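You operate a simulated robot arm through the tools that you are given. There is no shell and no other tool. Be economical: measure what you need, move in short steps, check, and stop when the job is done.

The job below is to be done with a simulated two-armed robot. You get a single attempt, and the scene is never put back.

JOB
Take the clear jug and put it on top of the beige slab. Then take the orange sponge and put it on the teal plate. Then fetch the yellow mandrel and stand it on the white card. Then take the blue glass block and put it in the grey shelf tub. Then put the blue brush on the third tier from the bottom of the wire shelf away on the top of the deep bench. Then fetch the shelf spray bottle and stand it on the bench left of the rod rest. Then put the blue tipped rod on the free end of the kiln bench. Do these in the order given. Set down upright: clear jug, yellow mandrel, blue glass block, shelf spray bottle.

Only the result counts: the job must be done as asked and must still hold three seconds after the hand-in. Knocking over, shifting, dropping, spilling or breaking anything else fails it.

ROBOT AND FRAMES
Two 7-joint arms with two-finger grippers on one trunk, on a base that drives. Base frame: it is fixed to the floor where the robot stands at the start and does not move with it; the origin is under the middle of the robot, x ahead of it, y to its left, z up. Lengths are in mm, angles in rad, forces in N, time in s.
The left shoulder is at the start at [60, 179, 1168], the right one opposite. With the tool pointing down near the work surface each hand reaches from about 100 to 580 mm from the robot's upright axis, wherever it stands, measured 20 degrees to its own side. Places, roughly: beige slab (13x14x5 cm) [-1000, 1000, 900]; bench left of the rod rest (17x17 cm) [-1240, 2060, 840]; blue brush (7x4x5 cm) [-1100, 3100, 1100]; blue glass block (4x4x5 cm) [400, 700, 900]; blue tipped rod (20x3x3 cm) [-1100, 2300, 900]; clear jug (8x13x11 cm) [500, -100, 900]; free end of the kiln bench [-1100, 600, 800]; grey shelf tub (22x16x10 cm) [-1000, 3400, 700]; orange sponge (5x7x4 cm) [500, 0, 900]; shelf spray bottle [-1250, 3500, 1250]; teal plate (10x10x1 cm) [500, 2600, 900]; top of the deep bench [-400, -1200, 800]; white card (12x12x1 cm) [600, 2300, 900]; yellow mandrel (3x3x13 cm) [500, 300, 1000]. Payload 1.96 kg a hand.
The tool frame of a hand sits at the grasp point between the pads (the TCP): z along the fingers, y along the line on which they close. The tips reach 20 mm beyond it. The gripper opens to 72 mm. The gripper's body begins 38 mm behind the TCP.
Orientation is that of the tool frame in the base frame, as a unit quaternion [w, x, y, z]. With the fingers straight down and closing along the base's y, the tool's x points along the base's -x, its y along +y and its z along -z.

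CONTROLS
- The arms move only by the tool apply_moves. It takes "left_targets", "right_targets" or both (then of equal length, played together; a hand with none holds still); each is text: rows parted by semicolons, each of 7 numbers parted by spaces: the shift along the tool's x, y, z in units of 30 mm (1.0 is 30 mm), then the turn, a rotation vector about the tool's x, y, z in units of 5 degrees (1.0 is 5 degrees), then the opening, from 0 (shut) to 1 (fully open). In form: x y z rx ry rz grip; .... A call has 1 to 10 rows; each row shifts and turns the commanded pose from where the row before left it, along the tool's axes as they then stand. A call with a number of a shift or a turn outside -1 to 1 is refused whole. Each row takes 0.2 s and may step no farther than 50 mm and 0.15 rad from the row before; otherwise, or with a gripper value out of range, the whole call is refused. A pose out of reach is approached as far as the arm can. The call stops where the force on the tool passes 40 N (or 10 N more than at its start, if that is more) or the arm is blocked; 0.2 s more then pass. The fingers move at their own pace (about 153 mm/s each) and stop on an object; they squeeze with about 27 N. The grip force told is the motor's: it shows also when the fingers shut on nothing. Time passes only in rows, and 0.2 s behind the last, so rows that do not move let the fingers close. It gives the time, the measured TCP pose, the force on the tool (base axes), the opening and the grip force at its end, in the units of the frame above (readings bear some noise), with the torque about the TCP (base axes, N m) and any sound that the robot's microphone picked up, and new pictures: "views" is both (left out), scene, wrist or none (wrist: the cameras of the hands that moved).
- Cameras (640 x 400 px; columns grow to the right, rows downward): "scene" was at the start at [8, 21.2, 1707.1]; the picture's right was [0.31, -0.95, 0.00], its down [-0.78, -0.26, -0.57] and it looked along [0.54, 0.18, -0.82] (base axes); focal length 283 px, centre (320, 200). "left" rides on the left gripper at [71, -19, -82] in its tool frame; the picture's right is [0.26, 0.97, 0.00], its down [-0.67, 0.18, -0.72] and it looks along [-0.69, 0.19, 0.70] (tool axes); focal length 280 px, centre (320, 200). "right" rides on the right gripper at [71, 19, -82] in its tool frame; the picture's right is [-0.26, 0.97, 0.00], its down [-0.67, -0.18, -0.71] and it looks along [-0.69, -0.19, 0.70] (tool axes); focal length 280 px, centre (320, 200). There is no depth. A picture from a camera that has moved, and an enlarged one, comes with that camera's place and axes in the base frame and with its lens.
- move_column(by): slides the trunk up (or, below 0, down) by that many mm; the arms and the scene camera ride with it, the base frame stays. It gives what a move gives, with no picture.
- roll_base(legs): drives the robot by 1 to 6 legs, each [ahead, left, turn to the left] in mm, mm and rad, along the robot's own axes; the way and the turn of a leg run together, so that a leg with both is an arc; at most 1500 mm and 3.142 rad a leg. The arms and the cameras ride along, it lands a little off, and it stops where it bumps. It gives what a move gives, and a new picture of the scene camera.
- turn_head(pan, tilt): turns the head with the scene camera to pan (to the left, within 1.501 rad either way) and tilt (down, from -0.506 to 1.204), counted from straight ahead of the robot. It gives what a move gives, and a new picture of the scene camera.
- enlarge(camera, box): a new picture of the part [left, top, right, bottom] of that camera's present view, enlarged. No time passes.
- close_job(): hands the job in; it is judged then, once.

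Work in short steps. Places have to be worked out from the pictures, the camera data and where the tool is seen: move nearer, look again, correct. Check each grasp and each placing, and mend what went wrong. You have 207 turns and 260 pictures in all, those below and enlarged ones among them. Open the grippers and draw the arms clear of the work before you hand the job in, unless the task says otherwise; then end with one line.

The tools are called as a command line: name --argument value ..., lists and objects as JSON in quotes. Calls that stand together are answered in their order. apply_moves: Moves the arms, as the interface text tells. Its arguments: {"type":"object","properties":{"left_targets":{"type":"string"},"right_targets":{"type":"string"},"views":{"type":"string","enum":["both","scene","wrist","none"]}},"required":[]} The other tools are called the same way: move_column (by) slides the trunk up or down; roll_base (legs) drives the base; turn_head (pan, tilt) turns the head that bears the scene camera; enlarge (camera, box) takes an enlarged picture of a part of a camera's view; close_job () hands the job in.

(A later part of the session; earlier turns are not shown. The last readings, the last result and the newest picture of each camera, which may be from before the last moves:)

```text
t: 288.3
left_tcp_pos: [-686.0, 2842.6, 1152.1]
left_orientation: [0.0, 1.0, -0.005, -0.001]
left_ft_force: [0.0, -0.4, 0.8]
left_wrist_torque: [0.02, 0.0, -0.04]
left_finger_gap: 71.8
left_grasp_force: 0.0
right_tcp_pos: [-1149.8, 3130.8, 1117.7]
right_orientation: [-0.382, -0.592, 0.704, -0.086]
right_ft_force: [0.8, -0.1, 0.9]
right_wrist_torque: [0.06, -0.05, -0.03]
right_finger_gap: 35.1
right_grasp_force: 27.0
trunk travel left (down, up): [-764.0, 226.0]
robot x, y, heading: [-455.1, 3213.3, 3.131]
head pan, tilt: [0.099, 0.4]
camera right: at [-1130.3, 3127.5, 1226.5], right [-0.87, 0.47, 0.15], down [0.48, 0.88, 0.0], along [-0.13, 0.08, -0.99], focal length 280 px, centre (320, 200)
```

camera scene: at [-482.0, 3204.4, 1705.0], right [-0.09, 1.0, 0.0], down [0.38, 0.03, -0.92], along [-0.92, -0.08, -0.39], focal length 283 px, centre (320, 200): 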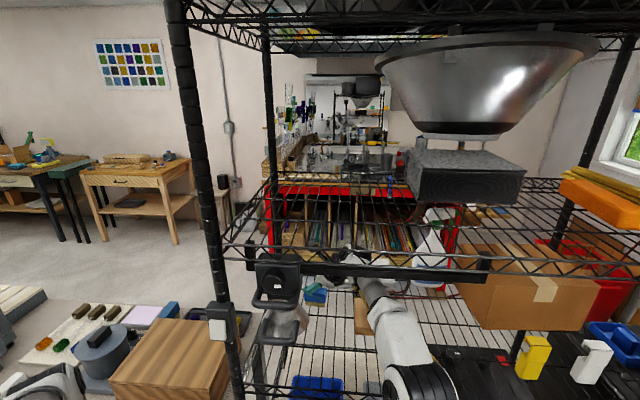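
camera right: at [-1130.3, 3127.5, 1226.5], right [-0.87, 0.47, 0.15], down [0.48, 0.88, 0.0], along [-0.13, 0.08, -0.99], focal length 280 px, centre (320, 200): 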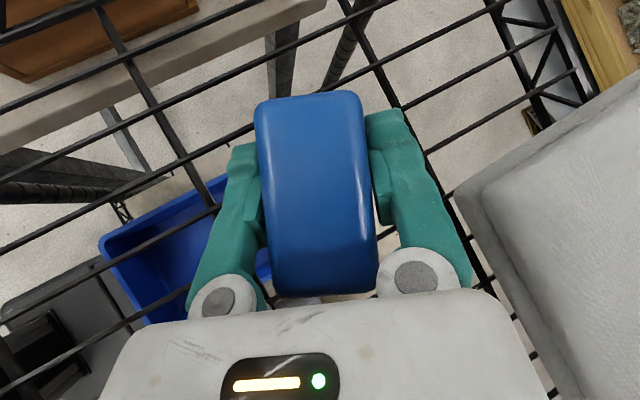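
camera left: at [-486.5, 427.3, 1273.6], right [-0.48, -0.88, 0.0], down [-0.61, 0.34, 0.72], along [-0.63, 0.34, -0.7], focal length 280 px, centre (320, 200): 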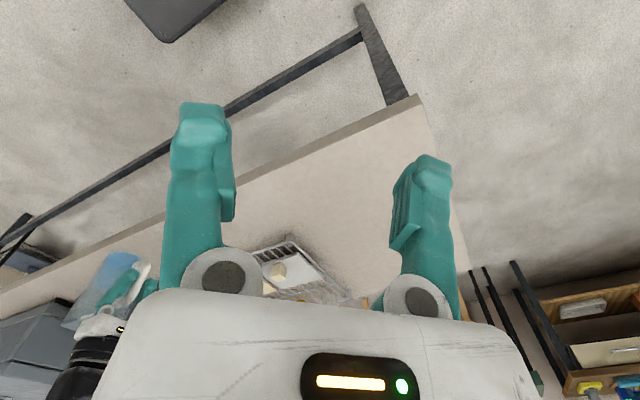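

Gripped at 35 mm. I'll lift 35 mm and then draw straight back out.

apply_moves --right_targets "0.37 0.19 -0.41 0 0 0 0;0.37 0.19 -0.41 0 0 0 0;0.1 -0.3 -0.4 0 0 0 0;0.1 -0.7 -0.5 0 0 0 0" --views "both"

```text
t: 289.3
left_tcp_pos: [-683.8, 2841.3, 1151.6]
left_orientation: [0.001, 1.0, -0.005, 0.0]
left_ft_force: [0.0, 0.2, -0.7]
left_wrist_torque: [-0.02, 0.0, 0.01]
left_finger_gap: 71.9
left_grasp_force: 0.1
right_tcp_pos: [-1110.9, 3133.0, 1166.1]
right_orientation: [-0.384, -0.591, 0.704, -0.087]
right_ft_force: [-0.1, 0.4, -1.4]
right_wrist_torque: [0.02, -0.01, 0.0]
right_finger_gap: 35.0
right_grasp_force: 26.8
trunk travel left (down, up): [-764.0, 226.0]
robot x, y, heading: [-456.1, 3216.7, 3.133]
head pan, tilt: [0.099, 0.4]
camera scene: at [-484.9, 3204.5, 1704.9], right [-0.09, 1.0, 0.0], down [0.39, 0.03, -0.92], along [-0.92, -0.08, -0.39], focal length 283 px, centre (320, 200)
camera right: at [-1090.6, 3129.9, 1275.4], right [-0.87, 0.48, 0.15], down [0.48, 0.88, 0.0], along [-0.13, 0.07, -0.99], focal length 280 px, centre (320, 200)
```

scene: 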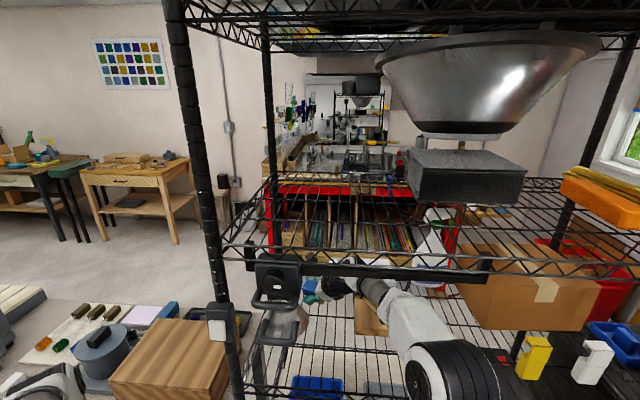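
right: 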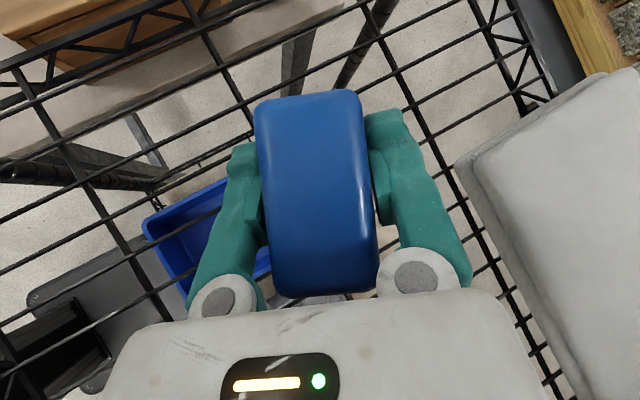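

Lifted cleanly. I'll pull back about 110 mm inside the opening, then shift right to clear the visor before I leave.

apply_moves --right_targets "0 -0.82 -0.38 0 0 0 0;0 -0.82 -0.38 0 0 0 0;0 -0.82 -0.38 0 0 0 0;0 -0.82 -0.38 0 0 0 0;-0.62 0.22 -0.46 0 0 0 0;-0.62 0.22 -0.46 0 0 0 0;-0.62 0.22 -0.46 0 0 0 0;-0.62 0.22 -0.46 0 0 0 0" --views "both"

```text
t: 291.1
left_tcp_pos: [-685.2, 2843.1, 1150.9]
left_orientation: [0.001, 1.0, -0.005, 0.0]
left_ft_force: [0.4, 1.0, -0.5]
left_wrist_torque: [0.03, -0.02, -0.01]
left_finger_gap: 72.2
left_grasp_force: 0.1
right_tcp_pos: [-1002.6, 3228.8, 1165.6]
right_orientation: [-0.384, -0.591, 0.704, -0.087]
right_ft_force: [-0.5, 0.4, -0.1]
right_wrist_torque: [-0.01, 0.03, 0.01]
right_finger_gap: 34.9
right_grasp_force: 26.7
trunk travel left (down, up): [-764.0, 226.0]
robot x, y, heading: [-456.3, 3209.8, 3.137]
head pan, tilt: [0.099, 0.4]
camera scene: at [-487.3, 3205.7, 1704.9], right [-0.09, 1.0, 0.0], down [0.39, 0.03, -0.92], along [-0.92, -0.08, -0.39], focal length 283 px, centre (320, 200)
camera right: at [-983.2, 3226.0, 1275.1], right [-0.87, 0.47, 0.15], down [0.48, 0.88, 0.0], along [-0.13, 0.07, -0.99], focal length 280 px, centre (320, 200)
```

scene: 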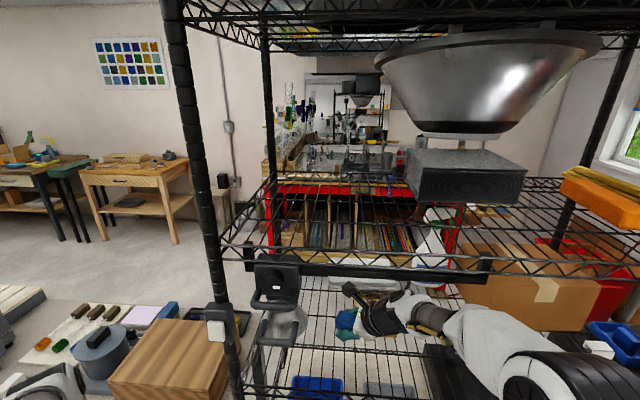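
right: 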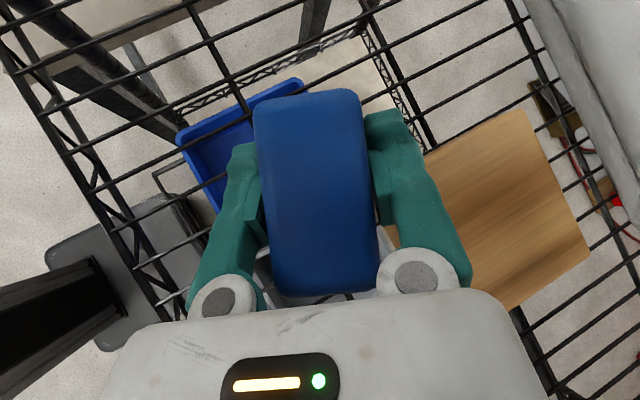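

Now I'll back straight out into the aisle and check that the shelf is undisturbed.

roll_base --legs '[[-200, 0, 0]]'

```text
t: 292.6
left_tcp_pos: [-486.9, 2841.7, 1150.5]
left_orientation: [0.0, 1.0, -0.005, 0.0]
left_ft_force: [-1.1, -0.1, -0.9]
left_wrist_torque: [-0.01, -0.01, -0.01]
left_finger_gap: 72.1
left_grasp_force: 0.1
right_tcp_pos: [-804.0, 3225.5, 1166.7]
right_orientation: [-0.382, -0.593, 0.704, -0.088]
right_ft_force: [-1.1, 0.0, 0.3]
right_wrist_torque: [0.01, 0.01, -0.02]
right_finger_gap: 34.9
right_grasp_force: 26.7
trunk travel left (down, up): [-764.0, 226.0]
robot x, y, heading: [-255.6, 3213.5, 3.127]
head pan, tilt: [0.099, 0.4]
camera scene: at [-288.3, 3202.4, 1704.8], right [-0.09, 1.0, 0.0], down [0.39, 0.03, -0.92], along [-0.92, -0.08, -0.39], focal length 283 px, centre (320, 200)
```

scene: 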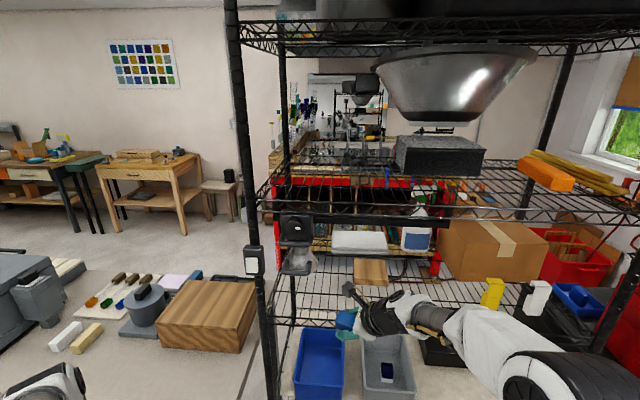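

The shelf is undisturbed. Next is the long drive to the deep bench with the brush.

roll_base --legs '[[0, 0, 0.785], [0, 0, 0.8], [1200, 0, 0], [1200, 0, 0], [1050, 0, 0]]'

turn_head --pan 0.0 --tilt 0.75

```text
t: 313.6
left_tcp_pos: [151.4, -451.7, 1151.4]
left_orientation: [0.002, 0.698, 0.716, 0.0]
left_ft_force: [0.2, 0.5, -1.0]
left_wrist_torque: [0.0, 0.0, 0.0]
left_finger_gap: 72.2
left_grasp_force: 0.0
right_tcp_pos: [-221.0, -782.7, 1166.0]
right_orientation: [0.203, 0.918, -0.062, 0.336]
right_ft_force: [0.7, -0.8, -0.6]
right_wrist_torque: [0.0, 0.01, 0.02]
right_finger_gap: 34.7
right_grasp_force: 27.1
trunk travel left (down, up): [-764.0, 226.0]
robot x, y, heading: [-230.2, -236.2, -1.547]
head pan, tilt: [0.099, 0.4]
camera scene: at [-218.6, -268.1, 1704.9], right [-0.99, -0.13, 0.0], down [-0.05, 0.39, -0.92], along [0.12, -0.91, -0.39], focal length 283 px, centre (320, 200)
```

scene: 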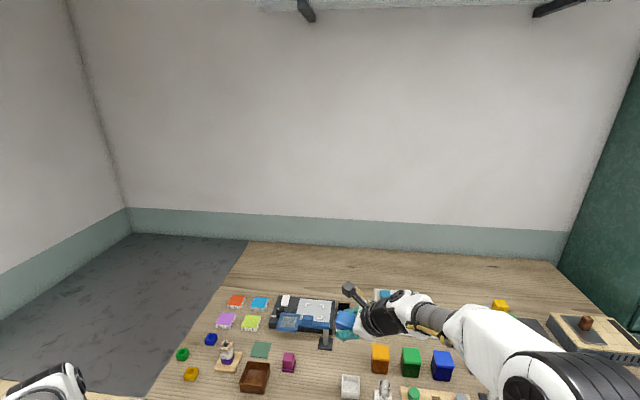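

```text
t: 314.4
left_tcp_pos: [151.8, -451.5, 1150.9]
left_orientation: [0.001, 0.698, 0.717, 0.001]
left_ft_force: [-0.1, 0.3, -0.4]
left_wrist_torque: [0.0, -0.02, -0.01]
left_finger_gap: 72.1
left_grasp_force: 0.0
right_tcp_pos: [-221.7, -783.0, 1166.3]
right_orientation: [0.204, 0.917, -0.063, 0.336]
right_ft_force: [-0.2, -0.1, -1.3]
right_wrist_torque: [-0.02, -0.02, 0.0]
right_finger_gap: 35.1
right_grasp_force: 26.8
trunk travel left (down, up): [-764.0, 226.0]
robot x, y, heading: [-229.3, -234.0, -1.546]
head pan, tilt: [0.0, 0.75]
camera scene: at [-228.0, -259.2, 1673.8], right [-1.0, -0.03, 0.0], down [-0.02, 0.68, -0.73], along [0.02, -0.73, -0.68], focal length 283 px, centre (320, 200)
```

scene: 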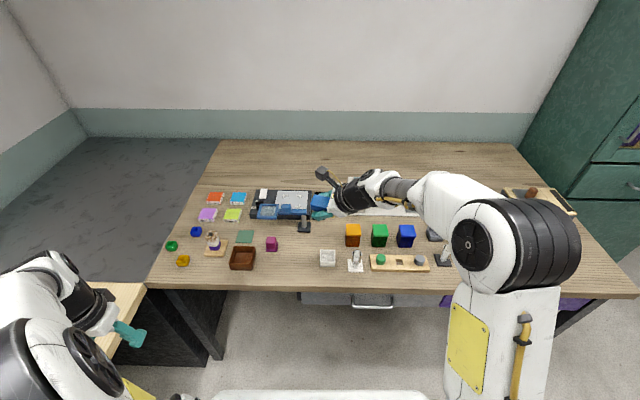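

There is free space at the front of the deep bench near [-122,-850], between the maroon cube and the white tub. I'll shift the base and lower the trunk toward it.

roll_base --legs '[[80, 105, -0.02]]'

move_column --by -200

enlarge --camera "right" --box '[0, 0, 640, 400]'

enlarge --camera "scene" --box '[160, 100, 480, 300]'

```text
t: 315.7
left_tcp_pos: [255.8, -535.9, 1152.3]
left_orientation: [0.001, 0.705, 0.71, 0.0]
left_ft_force: [-0.3, 0.9, 0.1]
left_wrist_torque: [-0.02, 0.04, -0.05]
left_finger_gap: 71.9
left_grasp_force: 0.1
right_tcp_pos: [-122.4, -860.6, 1166.5]
right_orientation: [0.207, 0.917, -0.071, 0.334]
right_ft_force: [-0.6, 0.1, 0.2]
right_wrist_torque: [0.0, -0.03, 0.04]
right_finger_gap: 34.5
right_grasp_force: 27.1
trunk travel left (down, up): [-764.0, 226.0]
robot x, y, heading: [-117.9, -314.9, -1.563]
head pan, tilt: [0.0, 0.75]
camera scene: at [-120.8, -336.6, 1673.8], right [-1.0, -0.01, 0.0], down [0.0, 0.68, -0.73], along [0.01, -0.73, -0.68], focal length 283 px, centre (320, 200)
```

scene: 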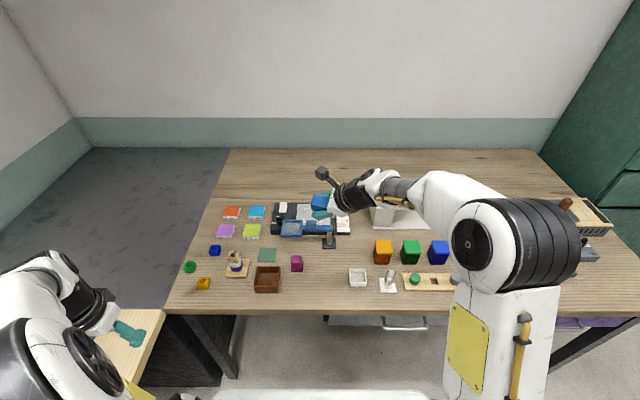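

```text
t: 317.9
left_tcp_pos: [257.8, -537.1, 950.9]
left_orientation: [0.002, 0.705, 0.709, 0.001]
left_ft_force: [0.6, -0.2, -0.1]
left_wrist_torque: [-0.02, 0.0, 0.01]
left_finger_gap: 71.8
left_grasp_force: 0.1
right_tcp_pos: [-124.2, -862.8, 966.5]
right_orientation: [0.207, 0.917, -0.071, 0.334]
right_ft_force: [-0.3, 0.3, -0.9]
right_wrist_torque: [0.01, -0.01, -0.05]
right_finger_gap: 34.6
right_grasp_force: 26.9
trunk travel left (down, up): [-564.0, 426.0]
robot x, y, heading: [-117.2, -315.0, -1.564]
head pan, tilt: [0.0, 0.75]
```

```text
1.00 times, centred on (320, 200) of right (not enlarged: the box is as wide or as high as the picture)
camera zoom: at [-119.6, -844.9, 1075.2], right [-0.46, -0.88, 0.15], down [-0.89, 0.46, 0.0], along [-0.07, -0.13, -0.99], focal length 280 px, centre (320, 200)
```

zoom: 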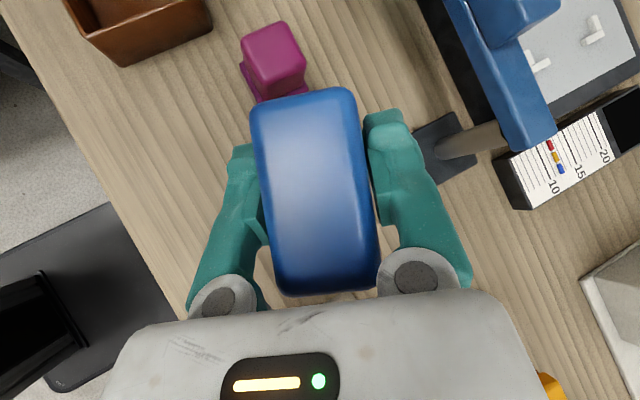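

```text
2.00 times, centred on (320, 200) of scene
camera zoom: at [-119.6, -337.4, 1473.8], right [-1.0, -0.01, 0.0], down [-0.01, 0.68, -0.73], along [0.01, -0.73, -0.68], focal length 566 px, centre (320, 200)
```

zoom: 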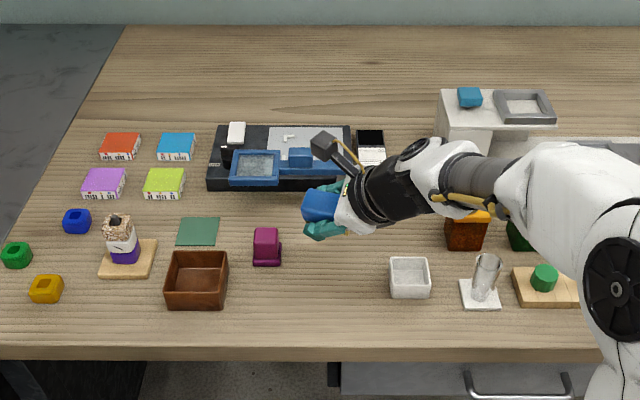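

The area below the hand is free. I'll lower straight down.

apply_moves --right_targets "-0.34 -0.18 0.37 0 0 0 0;-0.34 -0.18 0.37 0 0 0 0;-0.34 -0.18 0.37 0 0 0 0;-0.34 -0.18 0.37 0 0 0 0;0 0 0 0 0 0 0" --views "wrist"

enlarge --camera "scene" --box '[260, 180, 420, 290]'

```text
t: 319.1
left_tcp_pos: [256.6, -536.4, 951.5]
left_orientation: [0.002, 0.705, 0.709, 0.0]
left_ft_force: [0.0, -0.1, 0.0]
left_wrist_torque: [0.0, 0.01, -0.04]
left_finger_gap: 72.2
left_grasp_force: 0.0
right_tcp_pos: [-123.1, -859.9, 902.0]
right_orientation: [0.207, 0.917, -0.071, 0.334]
right_ft_force: [0.3, 0.2, -0.5]
right_wrist_torque: [-0.01, 0.01, 0.01]
right_finger_gap: 34.4
right_grasp_force: 27.1
trunk travel left (down, up): [-564.0, 426.0]
robot x, y, heading: [-117.2, -314.2, -1.562]
head pan, tilt: [0.0, 0.75]
camera right: at [-119.0, -843.7, 1011.1], right [-0.46, -0.88, 0.15], down [-0.89, 0.46, 0.0], along [-0.07, -0.13, -0.99], focal length 280 px, centre (320, 200)
```

right: 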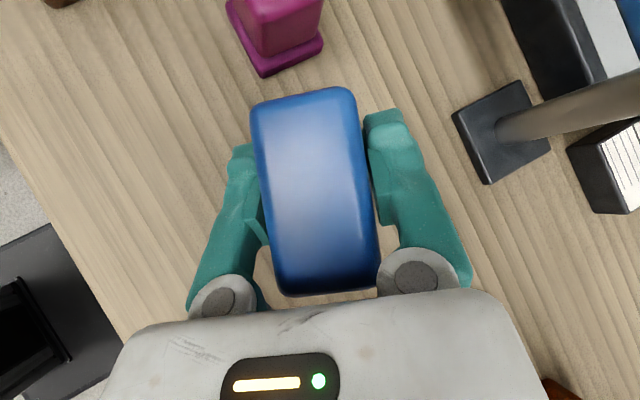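

```text
3.64 times, centred on (340, 235) of scene
camera zoom: at [-119.5, -337.3, 1473.8], right [-1.0, -0.01, 0.0], down [-0.01, 0.68, -0.73], along [0.01, -0.73, -0.68], focal length 1029 px, centre (247, 73)
```

zoom: 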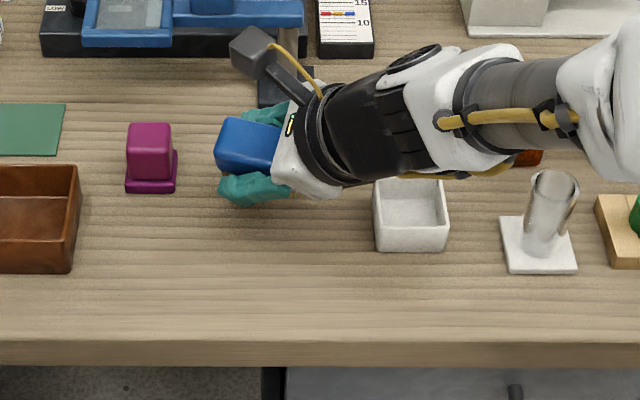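

apply_moves --right_targets "-0.17 -0.09 0.19 0 0 0 0;-0.17 -0.09 0.19 0 0 0 0;-0.17 -0.09 0.19 0 0 0 0;0 0 0 0 0 0 0" --views "none"

apply_moves --right_targets "-0.12 -0.06 0.13 0 0 0 0;-0.12 -0.06 0.13 0 0 0 0;0 0 0 0 0 0 0" --views "none"

```text
t: 320.1
left_tcp_pos: [257.3, -536.1, 952.0]
left_orientation: [0.002, 0.705, 0.709, -0.001]
left_ft_force: [0.4, 0.2, -0.8]
left_wrist_torque: [-0.03, 0.01, 0.02]
left_finger_gap: 72.0
left_grasp_force: 0.2
right_tcp_pos: [-122.2, -861.3, 877.7]
right_orientation: [0.208, 0.917, -0.071, 0.333]
right_ft_force: [1.2, -1.0, 5.3]
right_wrist_torque: [-0.02, -0.18, -0.02]
right_finger_gap: 35.0
right_grasp_force: 26.7
trunk travel left (down, up): [-564.0, 426.0]
robot x, y, heading: [-117.2, -315.0, -1.565]
head pan, tilt: [0.0, 0.75]
```

```text
t: 320.6
left_tcp_pos: [256.0, -534.6, 951.6]
left_orientation: [0.002, 0.705, 0.71, -0.001]
left_ft_force: [0.9, 0.1, -0.3]
left_wrist_torque: [-0.01, -0.05, -0.01]
left_finger_gap: 72.1
left_grasp_force: 0.1
right_tcp_pos: [-121.7, -862.5, 878.5]
right_orientation: [0.213, 0.915, -0.069, 0.337]
right_ft_force: [-2.1, 6.5, 21.2]
right_wrist_torque: [0.42, 0.07, 0.18]
right_finger_gap: 34.5
right_grasp_force: 26.8
trunk travel left (down, up): [-564.0, 426.0]
robot x, y, heading: [-122.5, -314.6, -1.563]
head pan, tilt: [0.0, 0.75]
stopped in row 2 (right hand): the force on the tool passed its limit at 47 N (the readings are from after the stop); the commanded pose is now the measured one
```

That is contact. I'll ease up 2 mm and open.

apply_moves --right_targets "0.05 0.03 -0.055 0 0 0 0;0 0 0 0 0 0 0;0 0 0 0 0 0 0.55;0 0 0 0 0 0 0.75;0 0 0 0 0 0 0.85;0 0 0 0 0 0 0.85" --views "wrist"

```text
t: 322.0
left_tcp_pos: [257.9, -537.4, 952.0]
left_orientation: [0.001, 0.705, 0.71, 0.0]
left_ft_force: [0.1, 0.2, 0.0]
left_wrist_torque: [0.0, 0.0, 0.01]
left_finger_gap: 71.7
left_grasp_force: 0.2
right_tcp_pos: [-122.4, -865.3, 878.4]
right_orientation: [0.213, 0.915, -0.07, 0.335]
right_ft_force: [-2.3, -20.0, 31.5]
right_wrist_torque: [0.04, -0.27, 0.11]
right_finger_gap: 43.7
right_grasp_force: 0.1
trunk travel left (down, up): [-564.0, 426.0]
robot x, y, heading: [-119.9, -312.4, -1.566]
head pan, tilt: [0.0, 0.75]
camera right: at [-119.6, -847.6, 987.4], right [-0.46, -0.87, 0.16], down [-0.88, 0.47, -0.01], along [-0.07, -0.15, -0.99], focal length 280 px, centre (320, 200)
```

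right: 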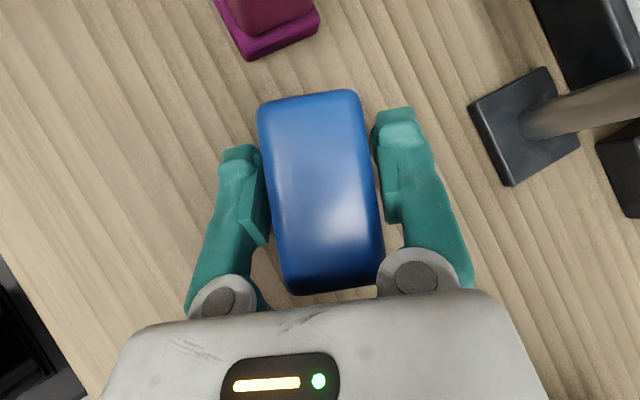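

The lower finger meets the bench while opening, so I'll rise a little and then open further.

apply_moves --right_targets "0.1 0.05 -0.12 0 0 0 0.6;0.15 0.08 -0.17 0 0 0 0.7;0 0 0 0 0 0 0.9;0 0 0 0 0 0 0.95" --views "wrist"

```text
t: 323.0
left_tcp_pos: [257.2, -537.6, 950.8]
left_orientation: [0.002, 0.705, 0.71, 0.0]
left_ft_force: [0.1, 0.4, 1.0]
left_wrist_torque: [-0.01, -0.01, 0.0]
left_finger_gap: 72.2
left_grasp_force: 0.1
right_tcp_pos: [-122.0, -863.6, 888.8]
right_orientation: [0.21, 0.916, -0.069, 0.335]
right_ft_force: [0.2, -0.1, -0.3]
right_wrist_torque: [0.0, 0.02, -0.04]
right_finger_gap: 68.2
right_grasp_force: 0.1
trunk travel left (down, up): [-564.0, 426.0]
robot x, y, heading: [-119.5, -315.1, -1.562]
head pan, tilt: [0.0, 0.75]
camera right: at [-119.3, -845.7, 997.5], right [-0.46, -0.87, 0.16], down [-0.88, 0.47, 0.0], along [-0.07, -0.14, -0.99], focal length 280 px, centre (320, 200)
```

right: 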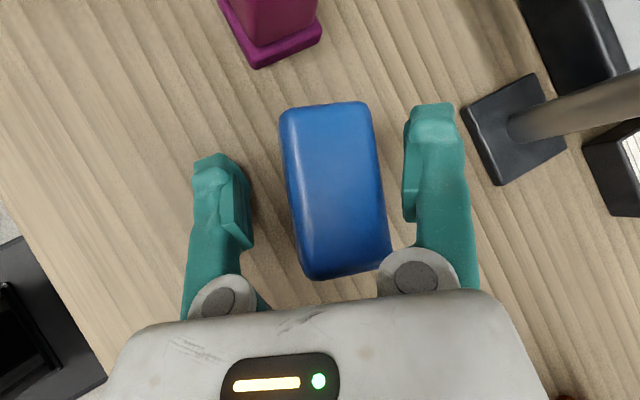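

Released. I'll rise clear vertically and check.

apply_moves --right_targets "0.4 0.2 -0.43 0 0 0 0.95;0.57 0.3 -0.62 0 0 0 0.95;0.57 0.3 -0.62 0 0 0 1;0.57 0.3 -0.62 0 0 0 1;0.57 0.3 -0.62 0 0 0 1" --views "both"

```text
t: 324.2
left_tcp_pos: [257.3, -536.7, 950.9]
left_orientation: [0.001, 0.705, 0.709, 0.0]
left_ft_force: [0.3, 0.6, 0.1]
left_wrist_torque: [-0.02, 0.0, 0.02]
left_finger_gap: 72.0
left_grasp_force: 0.1
right_tcp_pos: [-123.2, -862.4, 1015.2]
right_orientation: [0.209, 0.916, -0.07, 0.335]
right_ft_force: [-0.2, 0.0, 0.4]
right_wrist_torque: [-0.04, 0.01, -0.01]
right_finger_gap: 71.9
right_grasp_force: 0.0
trunk travel left (down, up): [-564.0, 426.0]
robot x, y, heading: [-120.9, -313.1, -1.567]
head pan, tilt: [0.0, 0.75]
camera scene: at [-119.5, -337.0, 1473.8], right [-1.0, -0.01, 0.0], down [-0.01, 0.68, -0.73], along [0.01, -0.73, -0.68], focal length 283 px, centre (320, 200)
camera right: at [-120.0, -844.4, 1124.3], right [-0.46, -0.87, 0.16], down [-0.88, 0.47, 0.0], along [-0.07, -0.14, -0.99], focal length 280 px, centre (320, 200)
```

scene: 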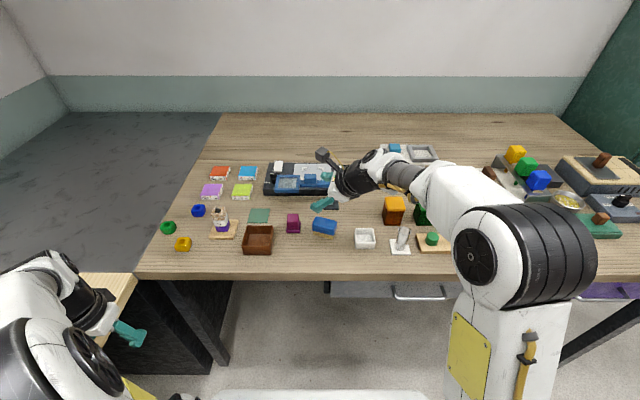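
right: 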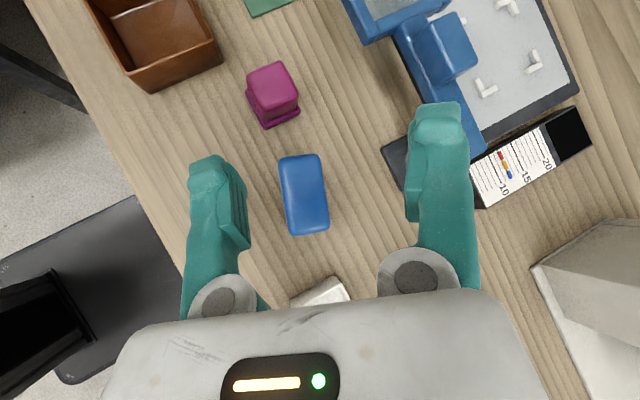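

The brush lies on the deep bench. Next is the spray bottle: I'll back away, then retract the right arm while pitching the left hand forward for a horizontal neck grasp.

roll_base --legs '[[-420, 0, 0], [-300, -120, 0]]'

move_column --by 250

apply_moves --right_targets "0 -0.82 -0.38 0 0 0 1;0 -0.82 -0.38 0 0 0 1;0 -0.82 -0.38 0 0 0 1;0 -0.82 -0.38 0 0 0 1;0 -0.82 -0.38 0 0 0 1;0 -0.82 -0.38 0 0 0 1;0 -0.82 -0.38 0 0 0 1;0 0 0 0 0 0 1;0 0 0 0 0 0 1" --left_targets "0 0 0 0 -1 0 1;0 0 0 0 -1 0 1;0 0 0 0 -1 0 1;0 0 0 0 -1 0 1;0 0 0 0 -1 0 1;0 0 0 0 -1 0 1;0 0 0 0 -1 0 1;0 0 0 0 -1 0 1;0 0 0 0 -1 0 1" --views "none"

apply_moves --left_targets "0 0 0 0 -1 0 1;0 0 0 0 -1 0 1;0 0 0 0 -1 0 1;0 0 0 0 -1 0 1;0 0 0 0 -1 0 1;0 0 0 0 -1 0 1;0 0 0 0 -1 0 1;0 0 0 0 -1 0 1;0 0 0 0 -1 0 1" --views "both"

```text
t: 328.5
left_tcp_pos: [131.3, 185.9, 951.5]
left_orientation: [0.002, 0.705, 0.709, 0.0]
left_ft_force: [-0.2, 0.3, -0.5]
left_wrist_torque: [-0.04, 0.01, -0.06]
left_finger_gap: 72.0
left_grasp_force: 0.0
right_tcp_pos: [-248.8, -137.8, 1015.9]
right_orientation: [0.211, 0.915, -0.07, 0.336]
right_ft_force: [-0.2, -0.4, -0.7]
right_wrist_torque: [-0.01, 0.01, 0.0]
right_finger_gap: 71.9
right_grasp_force: 0.1
trunk travel left (down, up): [-564.0, 426.0]
robot x, y, heading: [-244.0, 411.5, -1.565]
head pan, tilt: [0.0, 0.75]
camera scene: at [-246.2, 386.2, 1473.8], right [-1.0, -0.01, 0.0], down [-0.01, 0.68, -0.73], along [0.01, -0.73, -0.68], focal length 283 px, centre (320, 200)
```

scene: 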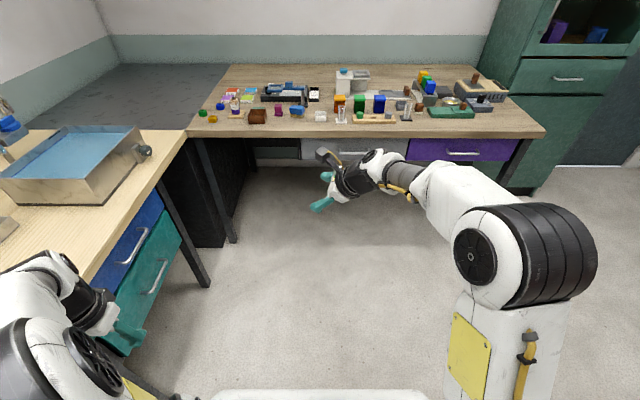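

```text
t: 331.1
left_tcp_pos: [130.8, 185.6, 1201.1]
left_orientation: [0.001, 0.705, 0.71, 0.0]
left_ft_force: [-0.7, 0.5, 0.8]
left_wrist_torque: [0.0, -0.01, 0.01]
left_finger_gap: 72.0
left_grasp_force: 0.1
right_tcp_pos: [-250.4, -138.6, 1264.8]
right_orientation: [0.211, 0.916, -0.07, 0.334]
right_ft_force: [0.1, -0.2, 0.3]
right_wrist_torque: [-0.02, 0.02, 0.04]
right_finger_gap: 72.0
right_grasp_force: 0.1
trunk travel left (down, up): [-814.0, 176.0]
robot x, y, heading: [-246.7, 406.5, -1.564]
head pan, tilt: [0.0, 0.75]
```

```text
t: 333.1
left_tcp_pos: [157.5, 179.3, 1205.3]
left_orientation: [0.272, 0.651, 0.655, -0.271]
left_ft_force: [0.2, -0.1, -0.3]
left_wrist_torque: [0.0, -0.02, 0.0]
left_finger_gap: 71.8
left_grasp_force: 0.1
left hand out of reach, approached as far as the arm can: row 5, 6, 7, 8, 9
right_tcp_pos: [-246.4, 48.8, 1258.6]
right_orientation: [0.21, 0.916, -0.069, 0.335]
right_ft_force: [0.4, -0.6, 0.3]
right_wrist_torque: [-0.04, 0.02, -0.04]
right_finger_gap: 71.7
right_grasp_force: 0.1
right hand out of reach, approached as far as the arm can: row 7
trunk travel left (down, up): [-814.0, 176.0]
robot x, y, heading: [-246.5, 409.8, -1.56]
head pan, tilt: [0.0, 0.75]
```

```text
t: 335.1
left_tcp_pos: [169.3, 108.3, 1249.3]
left_orientation: [0.453, 0.543, 0.558, -0.434]
left_ft_force: [0.0, -0.5, -0.2]
left_wrist_torque: [0.0, -0.02, -0.01]
left_finger_gap: 72.2
left_grasp_force: 0.0
left hand out of reach, approached as far as the arm can: row 1, 2, 4, 5, 6, 7, 8, 9
right_tcp_pos: [-247.5, 47.9, 1258.6]
right_orientation: [0.21, 0.915, -0.07, 0.337]
right_ft_force: [0.4, -0.2, 0.3]
right_wrist_torque: [0.0, 0.02, 0.0]
right_finger_gap: 71.9
right_grasp_force: 0.1
trunk travel left (down, up): [-814.0, 176.0]
robot x, y, heading: [-243.8, 411.4, -1.564]
head pan, tilt: [0.0, 0.75]
camera scene: at [-246.0, 385.3, 1723.8], right [-1.0, -0.01, 0.0], down [-0.01, 0.68, -0.73], along [0.01, -0.73, -0.68], focal length 283 px, centre (320, 200)
camera left: at [146.4, 202.8, 1198.1], right [0.96, 0.09, -0.25], down [0.16, 0.56, 0.81], along [0.21, -0.82, 0.53], focal length 280 px, centre (320, 200)
```

scene: 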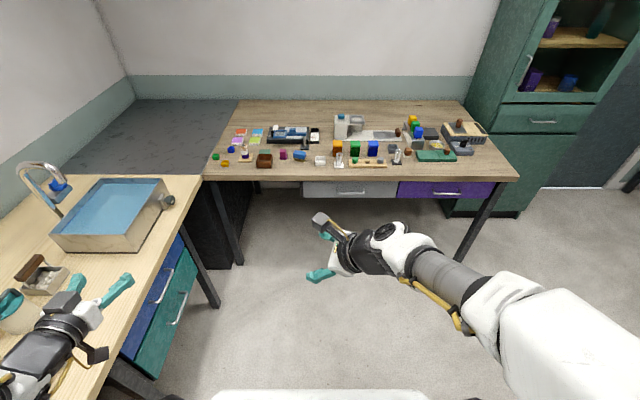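
left: 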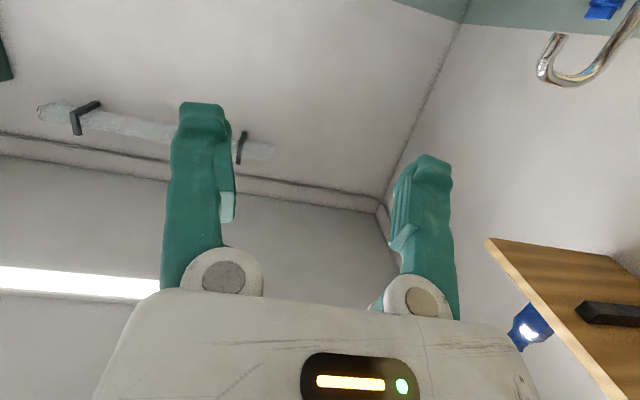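

The left hand now points forward. I'll tuck the right hand: make it tool-down, move it to the right and lower it, so it stays clear of the rack.

apply_moves --right_targets "0 0 0 0.46 -0.9 0 1;0 0 0 0.46 -0.9 0 1;0 0 0 0.46 -0.9 0 1;0 0 0 0.46 -0.9 0 1;0 0 0 0.46 -0.9 0 1;0 0 0 0.46 -0.9 0 1;0 0 0 0.46 -0.9 0 1;0 0 0 0.46 -0.9 0 1;0 0 0 0.46 -0.9 0 1" --views "none"

apply_moves --right_targets "-0.8 0 0.8 0 0 0 0.3;-0.8 0 0.8 0 0 0 0.3;-0.8 0 0.8 0 0 0 0.3;-0.8 0 0.8 0 0 0 0.3;-0.8 0 0.8 0 0 0 0.3;-0.8 0 0.8 0 0 0 0.3;-0.8 -0.3 0.8 0 0 0 0.3;-0.8 -0.4 0.8 0 0 0 0.3;-0.8 -0.4 0.8 0 0 0 0.3" --views "scene"

```text
t: 337.1
left_tcp_pos: [171.4, 108.1, 1247.1]
left_orientation: [0.453, 0.543, 0.559, -0.433]
left_ft_force: [-0.5, -0.2, 0.2]
left_wrist_torque: [-0.01, 0.01, 0.01]
left_finger_gap: 72.0
left_grasp_force: 0.1
right_tcp_pos: [-251.0, 55.1, 1202.9]
right_orientation: [0.011, 0.997, -0.079, 0.006]
right_ft_force: [0.9, -0.6, -0.1]
right_wrist_torque: [0.05, 0.03, 0.01]
right_finger_gap: 71.9
right_grasp_force: 0.1
right hand out of reach, approached as far as the arm can: row 8, 9
trunk travel left (down, up): [-814.0, 176.0]
robot x, y, heading: [-248.3, 410.5, -1.561]
head pan, tilt: [0.0, 0.75]
```

```text
t: 339.1
left_tcp_pos: [167.7, 107.8, 1249.3]
left_orientation: [0.453, 0.544, 0.558, -0.433]
left_ft_force: [-0.1, -0.7, 0.4]
left_wrist_torque: [-0.02, 0.0, 0.01]
left_finger_gap: 71.9
left_grasp_force: 0.0
right_tcp_pos: [-458.0, 118.4, 983.7]
right_orientation: [0.009, 0.997, -0.078, 0.006]
right_ft_force: [-1.1, 0.3, -0.5]
right_wrist_torque: [0.02, -0.02, 0.01]
right_finger_gap: 21.7
right_grasp_force: 0.1
trunk travel left (down, up): [-814.0, 176.0]
robot x, y, heading: [-242.3, 407.6, -1.565]
head pan, tilt: [0.0, 0.75]
camera scene: at [-247.8, 384.7, 1723.8], right [-1.0, -0.01, 0.0], down [0.0, 0.68, -0.73], along [0.01, -0.73, -0.68], focal length 283 px, centre (320, 200)
```

scene: 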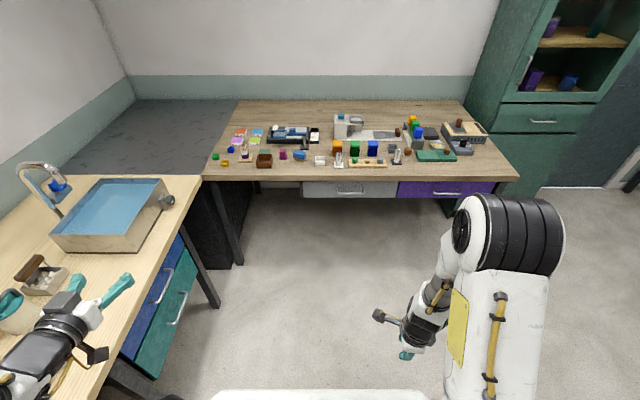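

Tucked. I'll drive back along the aisle (reversing) and face the rack near y 3600.

roll_base --legs '[[-1500, 0, 0], [-1480, 0, 0], [-200, 0, 0], [0, 0, -0.785], [0, 0, -0.79]]'

turn_head --pan 0.15 --tilt 0.45

enlarge --camera "scene" --box '[200, 100, 520, 300]'

```text
t: 358.9
left_tcp_pos: [-630.3, 3187.7, 1247.3]
left_orientation: [0.028, 0.779, 0.029, -0.626]
left_ft_force: [-0.1, 0.8, 0.1]
left_wrist_torque: [0.01, 0.01, 0.01]
left_finger_gap: 71.7
left_grasp_force: 0.1
right_tcp_pos: [-650.2, 3815.0, 984.1]
right_orientation: [-0.011, -0.668, 0.744, 0.002]
right_ft_force: [-0.7, -1.1, -0.1]
right_wrist_torque: [0.01, 0.0, 0.0]
right_finger_gap: 21.7
right_grasp_force: 0.0
trunk travel left (down, up): [-814.0, 176.0]
robot x, y, heading: [-345.3, 3616.8, -3.087]
head pan, tilt: [0.0, 0.75]
camera scene: at [-372.0, 3614.1, 1723.8], right [-0.06, 1.0, 0.0], down [0.68, 0.04, -0.73], along [-0.73, -0.04, -0.68], focal length 283 px, centre (320, 200)
```

scene: 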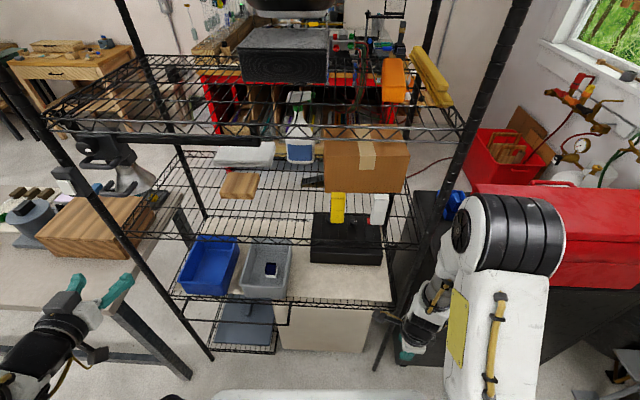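

```text
t: 359.7
left_tcp_pos: [-629.6, 3188.7, 1248.0]
left_orientation: [0.03, 0.779, 0.03, -0.626]
left_ft_force: [0.8, 0.8, 0.5]
left_wrist_torque: [-0.02, 0.02, -0.04]
left_finger_gap: 72.3
left_grasp_force: 0.0
right_tcp_pos: [-649.9, 3813.5, 985.5]
right_orientation: [-0.01, -0.667, 0.745, 0.001]
right_ft_force: [-0.2, 0.4, 0.0]
right_wrist_torque: [0.01, 0.02, -0.01]
right_finger_gap: 21.5
right_grasp_force: 0.1
trunk travel left (down, up): [-814.0, 176.0]
robot x, y, heading: [-346.8, 3616.1, -3.084]
head pan, tilt: [0.15, 0.45]
camera scene: at [-379.2, 3600.1, 1750.1], right [-0.2, 0.98, 0.0], down [0.43, 0.09, -0.9], along [-0.88, -0.18, -0.44], focal length 283 px, centre (320, 200)
```

scene: 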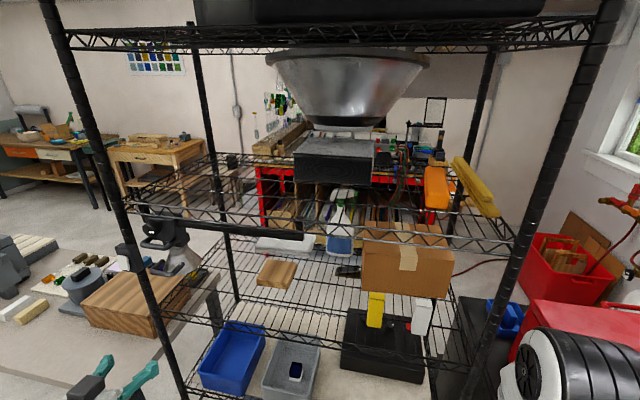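

```text
2.00 times, centred on (360, 200) of scene
camera zoom: at [-379.2, 3600.1, 1750.1], right [-0.2, 0.98, 0.0], down [0.43, 0.09, -0.9], along [-0.88, -0.18, -0.44], focal length 566 px, centre (240, 200)
```

zoom: 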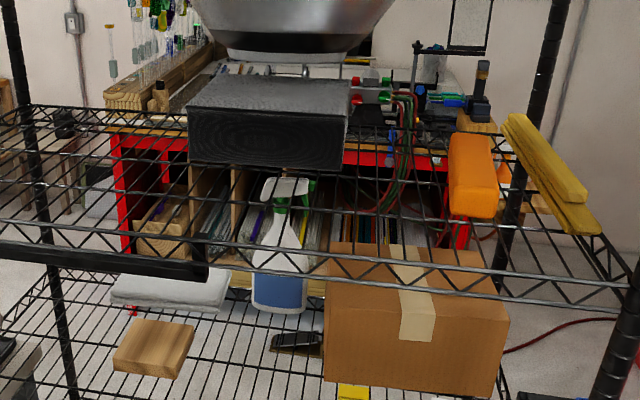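

The bottle's neck (green collar) is near [-1285,3494,1280]. I'll bring the right hand closer to the body so its elbow clears the rack post, then square up and sidestep.

apply_moves --right_targets "0.85 -0.2 0 0 0 0 0.3;0.85 -0.2 0 0 0 0 0.3;0.85 -0.2 0 0 0 0 0.3;0.85 -0.2 0 0 0 0 0.3;0.85 -0.2 0 0 0 0 0.3;0.85 -0.2 0 0 0 0 0.3" --views "none"

roll_base --legs '[[0, 70, -0.055]]'

move_column --by 40

```text
t: 361.1
left_tcp_pos: [-629.7, 3185.9, 1248.2]
left_orientation: [0.028, 0.779, 0.03, -0.626]
left_ft_force: [-0.4, 0.2, -0.1]
left_wrist_torque: [0.02, -0.01, -0.04]
left_finger_gap: 72.0
left_grasp_force: 0.1
right_tcp_pos: [-631.1, 3654.4, 985.7]
right_orientation: [-0.01, -0.667, 0.745, 0.002]
right_ft_force: [-0.1, -0.8, 0.3]
right_wrist_torque: [-0.03, -0.01, -0.02]
right_finger_gap: 21.4
right_grasp_force: 0.0
trunk travel left (down, up): [-814.0, 176.0]
robot x, y, heading: [-347.8, 3615.4, -3.087]
head pan, tilt: [0.15, 0.45]
```

```text
t: 362.1
left_tcp_pos: [-651.5, 3136.7, 1249.2]
left_orientation: [0.013, 0.779, 0.008, -0.627]
left_ft_force: [0.2, -0.1, -0.4]
left_wrist_torque: [0.0, 0.0, 0.03]
left_finger_gap: 72.1
left_grasp_force: 0.0
right_tcp_pos: [-626.8, 3604.2, 985.9]
right_orientation: [-0.012, -0.647, 0.762, 0.002]
right_ft_force: [-0.5, -0.7, 0.3]
right_wrist_torque: [0.04, -0.03, 0.01]
right_finger_gap: 21.5
right_grasp_force: 0.1
trunk travel left (down, up): [-814.0, 176.0]
robot x, y, heading: [-343.7, 3549.7, -3.135]
head pan, tilt: [0.15, 0.45]
camera scene: at [-377.7, 3535.2, 1750.3], right [-0.15, 0.99, 0.0], down [0.43, 0.06, -0.9], along [-0.89, -0.14, -0.43], focal length 283 px, centre (320, 200)
```

scene: 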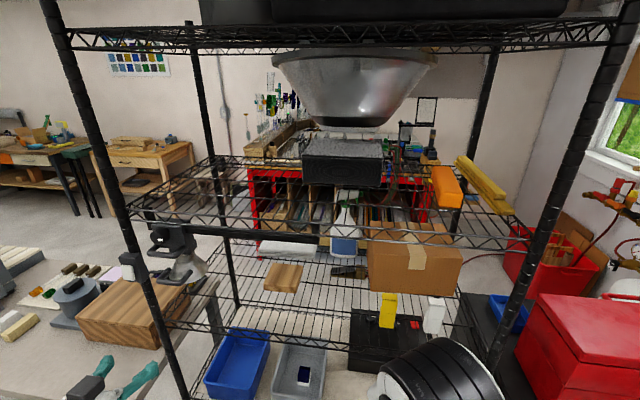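

```text
t: 362.9
left_tcp_pos: [-650.6, 3135.6, 1287.7]
left_orientation: [0.012, 0.779, 0.009, -0.626]
left_ft_force: [-0.8, -0.3, -0.2]
left_wrist_torque: [-0.06, 0.01, -0.01]
left_finger_gap: 72.1
left_grasp_force: 0.0
right_tcp_pos: [-626.4, 3602.9, 1025.2]
right_orientation: [-0.011, -0.648, 0.762, 0.003]
right_ft_force: [0.4, -0.3, -0.5]
right_wrist_torque: [0.0, 0.0, 0.01]
right_finger_gap: 21.7
right_grasp_force: 0.1
trunk travel left (down, up): [-854.0, 136.0]
robot x, y, heading: [-348.4, 3547.3, -3.138]
head pan, tilt: [0.15, 0.45]
```

I'll nudge the right hand 50 mm outward for clearance, and bring the left hand across and forward in front of the gap.

apply_moves --left_targets "0 -0.95 0 0 0 0 1;0 -0.95 0 0 0 0 1;0 -0.95 0 0 0 0 1;0 -0.95 0 0 0 0 1;0 -0.95 0.3 0 0 0 1;0 -0.95 0.6 0 -0.4 0 1;0 -0.95 0.8 0 -0.5 0 1;0 -0.95 0.9 0 -0.5 0 1;0 -0.95 0.9 0 -0.5 0 1;0 -0.95 0.9 0 -0.4 0 1" --right_targets "-0.85 0 0 0 0 0 0.3;-0.85 0 0 0 0 0 0.3;0 0 0 0 0 0 0.3;0 0 0 0 0 0 0.3;0 0 0 0 0 0 0.3;0 0 0 0 0 0 0.3;0 0 0 0 0 0 0.3;0 0 0 0 0 0 0.3;0 0 0 0 0 0 0.3;0 0 0 0 0 0 0.3" --views "both"

```text
t: 365.1
left_tcp_pos: [-829.5, 3234.7, 1324.0]
left_orientation: [0.012, 0.716, 0.006, -0.698]
left_ft_force: [-0.1, 0.2, -0.8]
left_wrist_torque: [-0.02, -0.03, 0.01]
left_finger_gap: 72.2
left_grasp_force: 0.0
left hand out of reach, approached as far as the arm can: row 1, 2, 3, 4, 5, 6, 7, 8, 9, 10
right_tcp_pos: [-620.3, 3654.9, 1025.4]
right_orientation: [-0.01, -0.647, 0.762, 0.002]
right_ft_force: [0.4, 0.8, -0.6]
right_wrist_torque: [-0.04, -0.01, 0.01]
right_finger_gap: 21.5
right_grasp_force: 0.0
trunk travel left (down, up): [-854.0, 136.0]
robot x, y, heading: [-346.7, 3547.1, -3.139]
head pan, tilt: [0.15, 0.45]
camera scene: at [-380.5, 3535.2, 1790.2], right [-0.15, 0.99, 0.0], down [0.43, 0.07, -0.9], along [-0.89, -0.14, -0.44], focal length 283 px, centre (320, 200)
camera right: at [-647.8, 3588.2, 1108.7], right [-0.91, 0.41, 0.01], down [0.3, 0.64, 0.7], along [0.28, 0.64, -0.71], focal length 280 px, centre (320, 200)
camera left: at [-746.7, 3256.6, 1256.2], right [0.03, -0.97, -0.25], down [0.7, -0.16, 0.69], along [-0.71, -0.2, 0.68], focal length 280 px, centre (320, 200)
```

scene: 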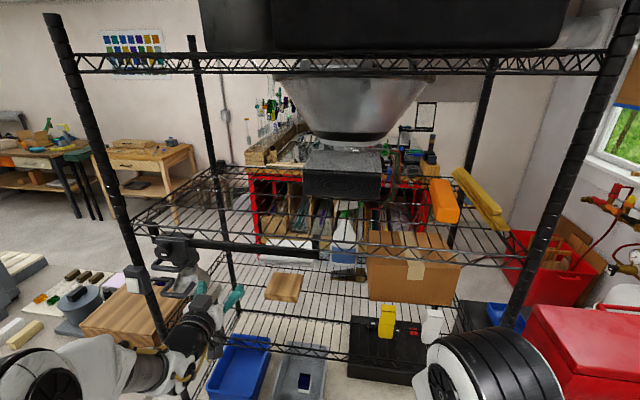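
right: 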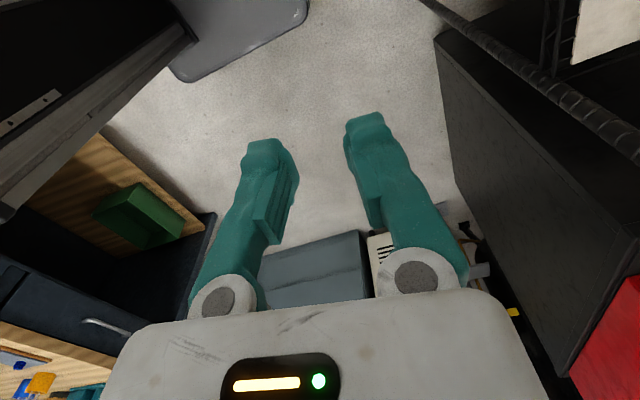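
left: 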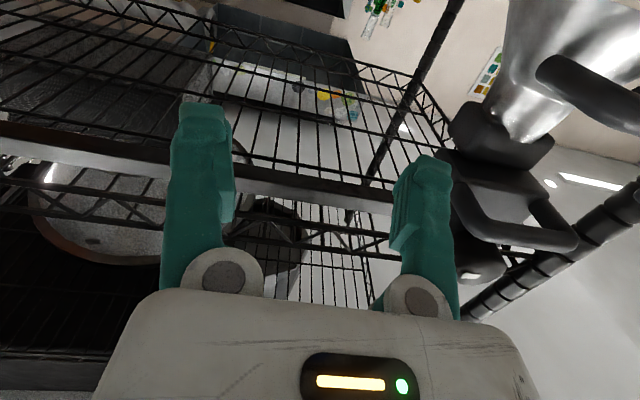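

The left arm is folded too tightly to come across further. I'll lower it a bit and extend forward, letting it come to the right.

apply_moves --left_targets "0.6 0 0.4 0 0 0 1;0.6 0 0.4 0 0 0 1;0 0 0.3 0 0 0 1;0 0 0 0 0 0 1" --views "both"

```text
t: 366.1
left_tcp_pos: [-864.8, 3218.2, 1316.1]
left_orientation: [0.013, 0.713, 0.007, -0.701]
left_ft_force: [0.3, 0.1, 0.1]
left_wrist_torque: [-0.01, -0.03, 0.0]
left_finger_gap: 72.2
left_grasp_force: 0.1
left hand out of reach, approached as far as the arm can: row 1, 2, 3
right_tcp_pos: [-619.6, 3653.6, 1024.4]
right_orientation: [-0.011, -0.648, 0.762, 0.002]
right_ft_force: [0.0, 0.4, 0.6]
right_wrist_torque: [0.01, 0.01, 0.01]
right_finger_gap: 21.8
right_grasp_force: 0.0
trunk travel left (down, up): [-854.0, 136.0]
robot x, y, heading: [-345.3, 3549.9, -3.139]
head pan, tilt: [0.15, 0.45]
camera scene: at [-378.5, 3532.2, 1790.2], right [-0.15, 0.99, 0.0], down [0.43, 0.07, -0.9], along [-0.89, -0.14, -0.44], focal length 283 px, centre (320, 200)
camera left: at [-783.5, 3240.8, 1248.1], right [0.03, -0.97, -0.25], down [0.71, -0.16, 0.69], along [-0.7, -0.2, 0.68], focal length 280 px, centre (320, 200)
```

scene: 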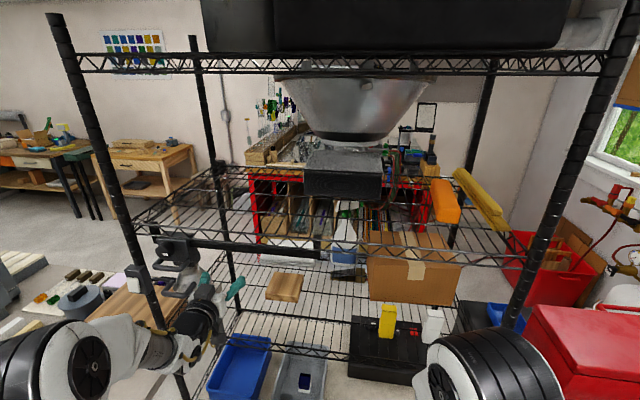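
left: 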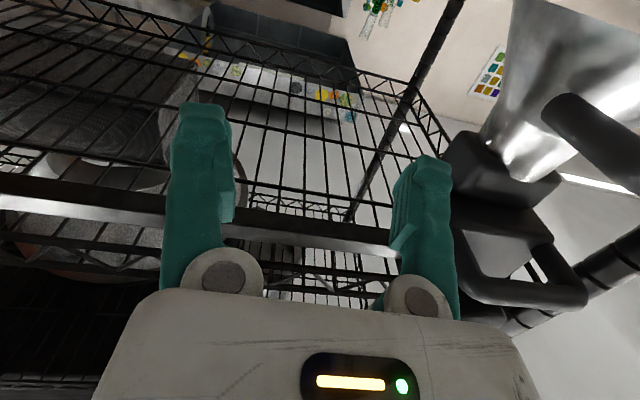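

The arm only needs more extension. The opening ahead at y≈3220 is free, so I'll extend forward into it and watch.

apply_moves --left_targets "0 0 0.8 0 0 0 1;0 0 0.8 0 0 0 1;0 0 0.8 0 0 0 1;0 0 0 0 0 0 1" --views "scene"

```text
t: 367.1
left_tcp_pos: [-907.9, 3233.5, 1348.4]
left_orientation: [0.013, 0.712, 0.008, -0.702]
left_ft_force: [0.4, -1.0, 0.1]
left_wrist_torque: [-0.02, -0.03, -0.02]
left_finger_gap: 71.9
left_grasp_force: 0.0
left hand out of reach, approached as far as the arm can: row 1, 2, 3
right_tcp_pos: [-619.7, 3653.5, 1023.9]
right_orientation: [-0.01, -0.647, 0.762, 0.002]
right_ft_force: [-0.4, 0.9, -0.1]
right_wrist_torque: [0.02, 0.01, 0.02]
right_finger_gap: 21.2
right_grasp_force: 0.0
trunk travel left (down, up): [-854.0, 136.0]
robot x, y, heading: [-346.0, 3545.3, -3.138]
head pan, tilt: [0.15, 0.45]
camera scene: at [-377.9, 3533.0, 1790.2], right [-0.15, 0.99, 0.0], down [0.43, 0.07, -0.9], along [-0.89, -0.14, -0.44], focal length 283 px, centre (320, 200)
```

scene: 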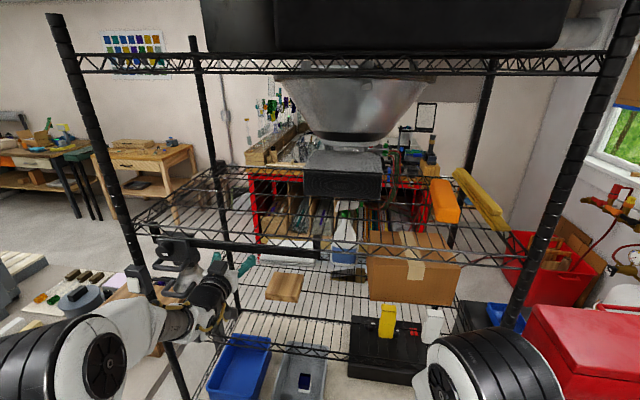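

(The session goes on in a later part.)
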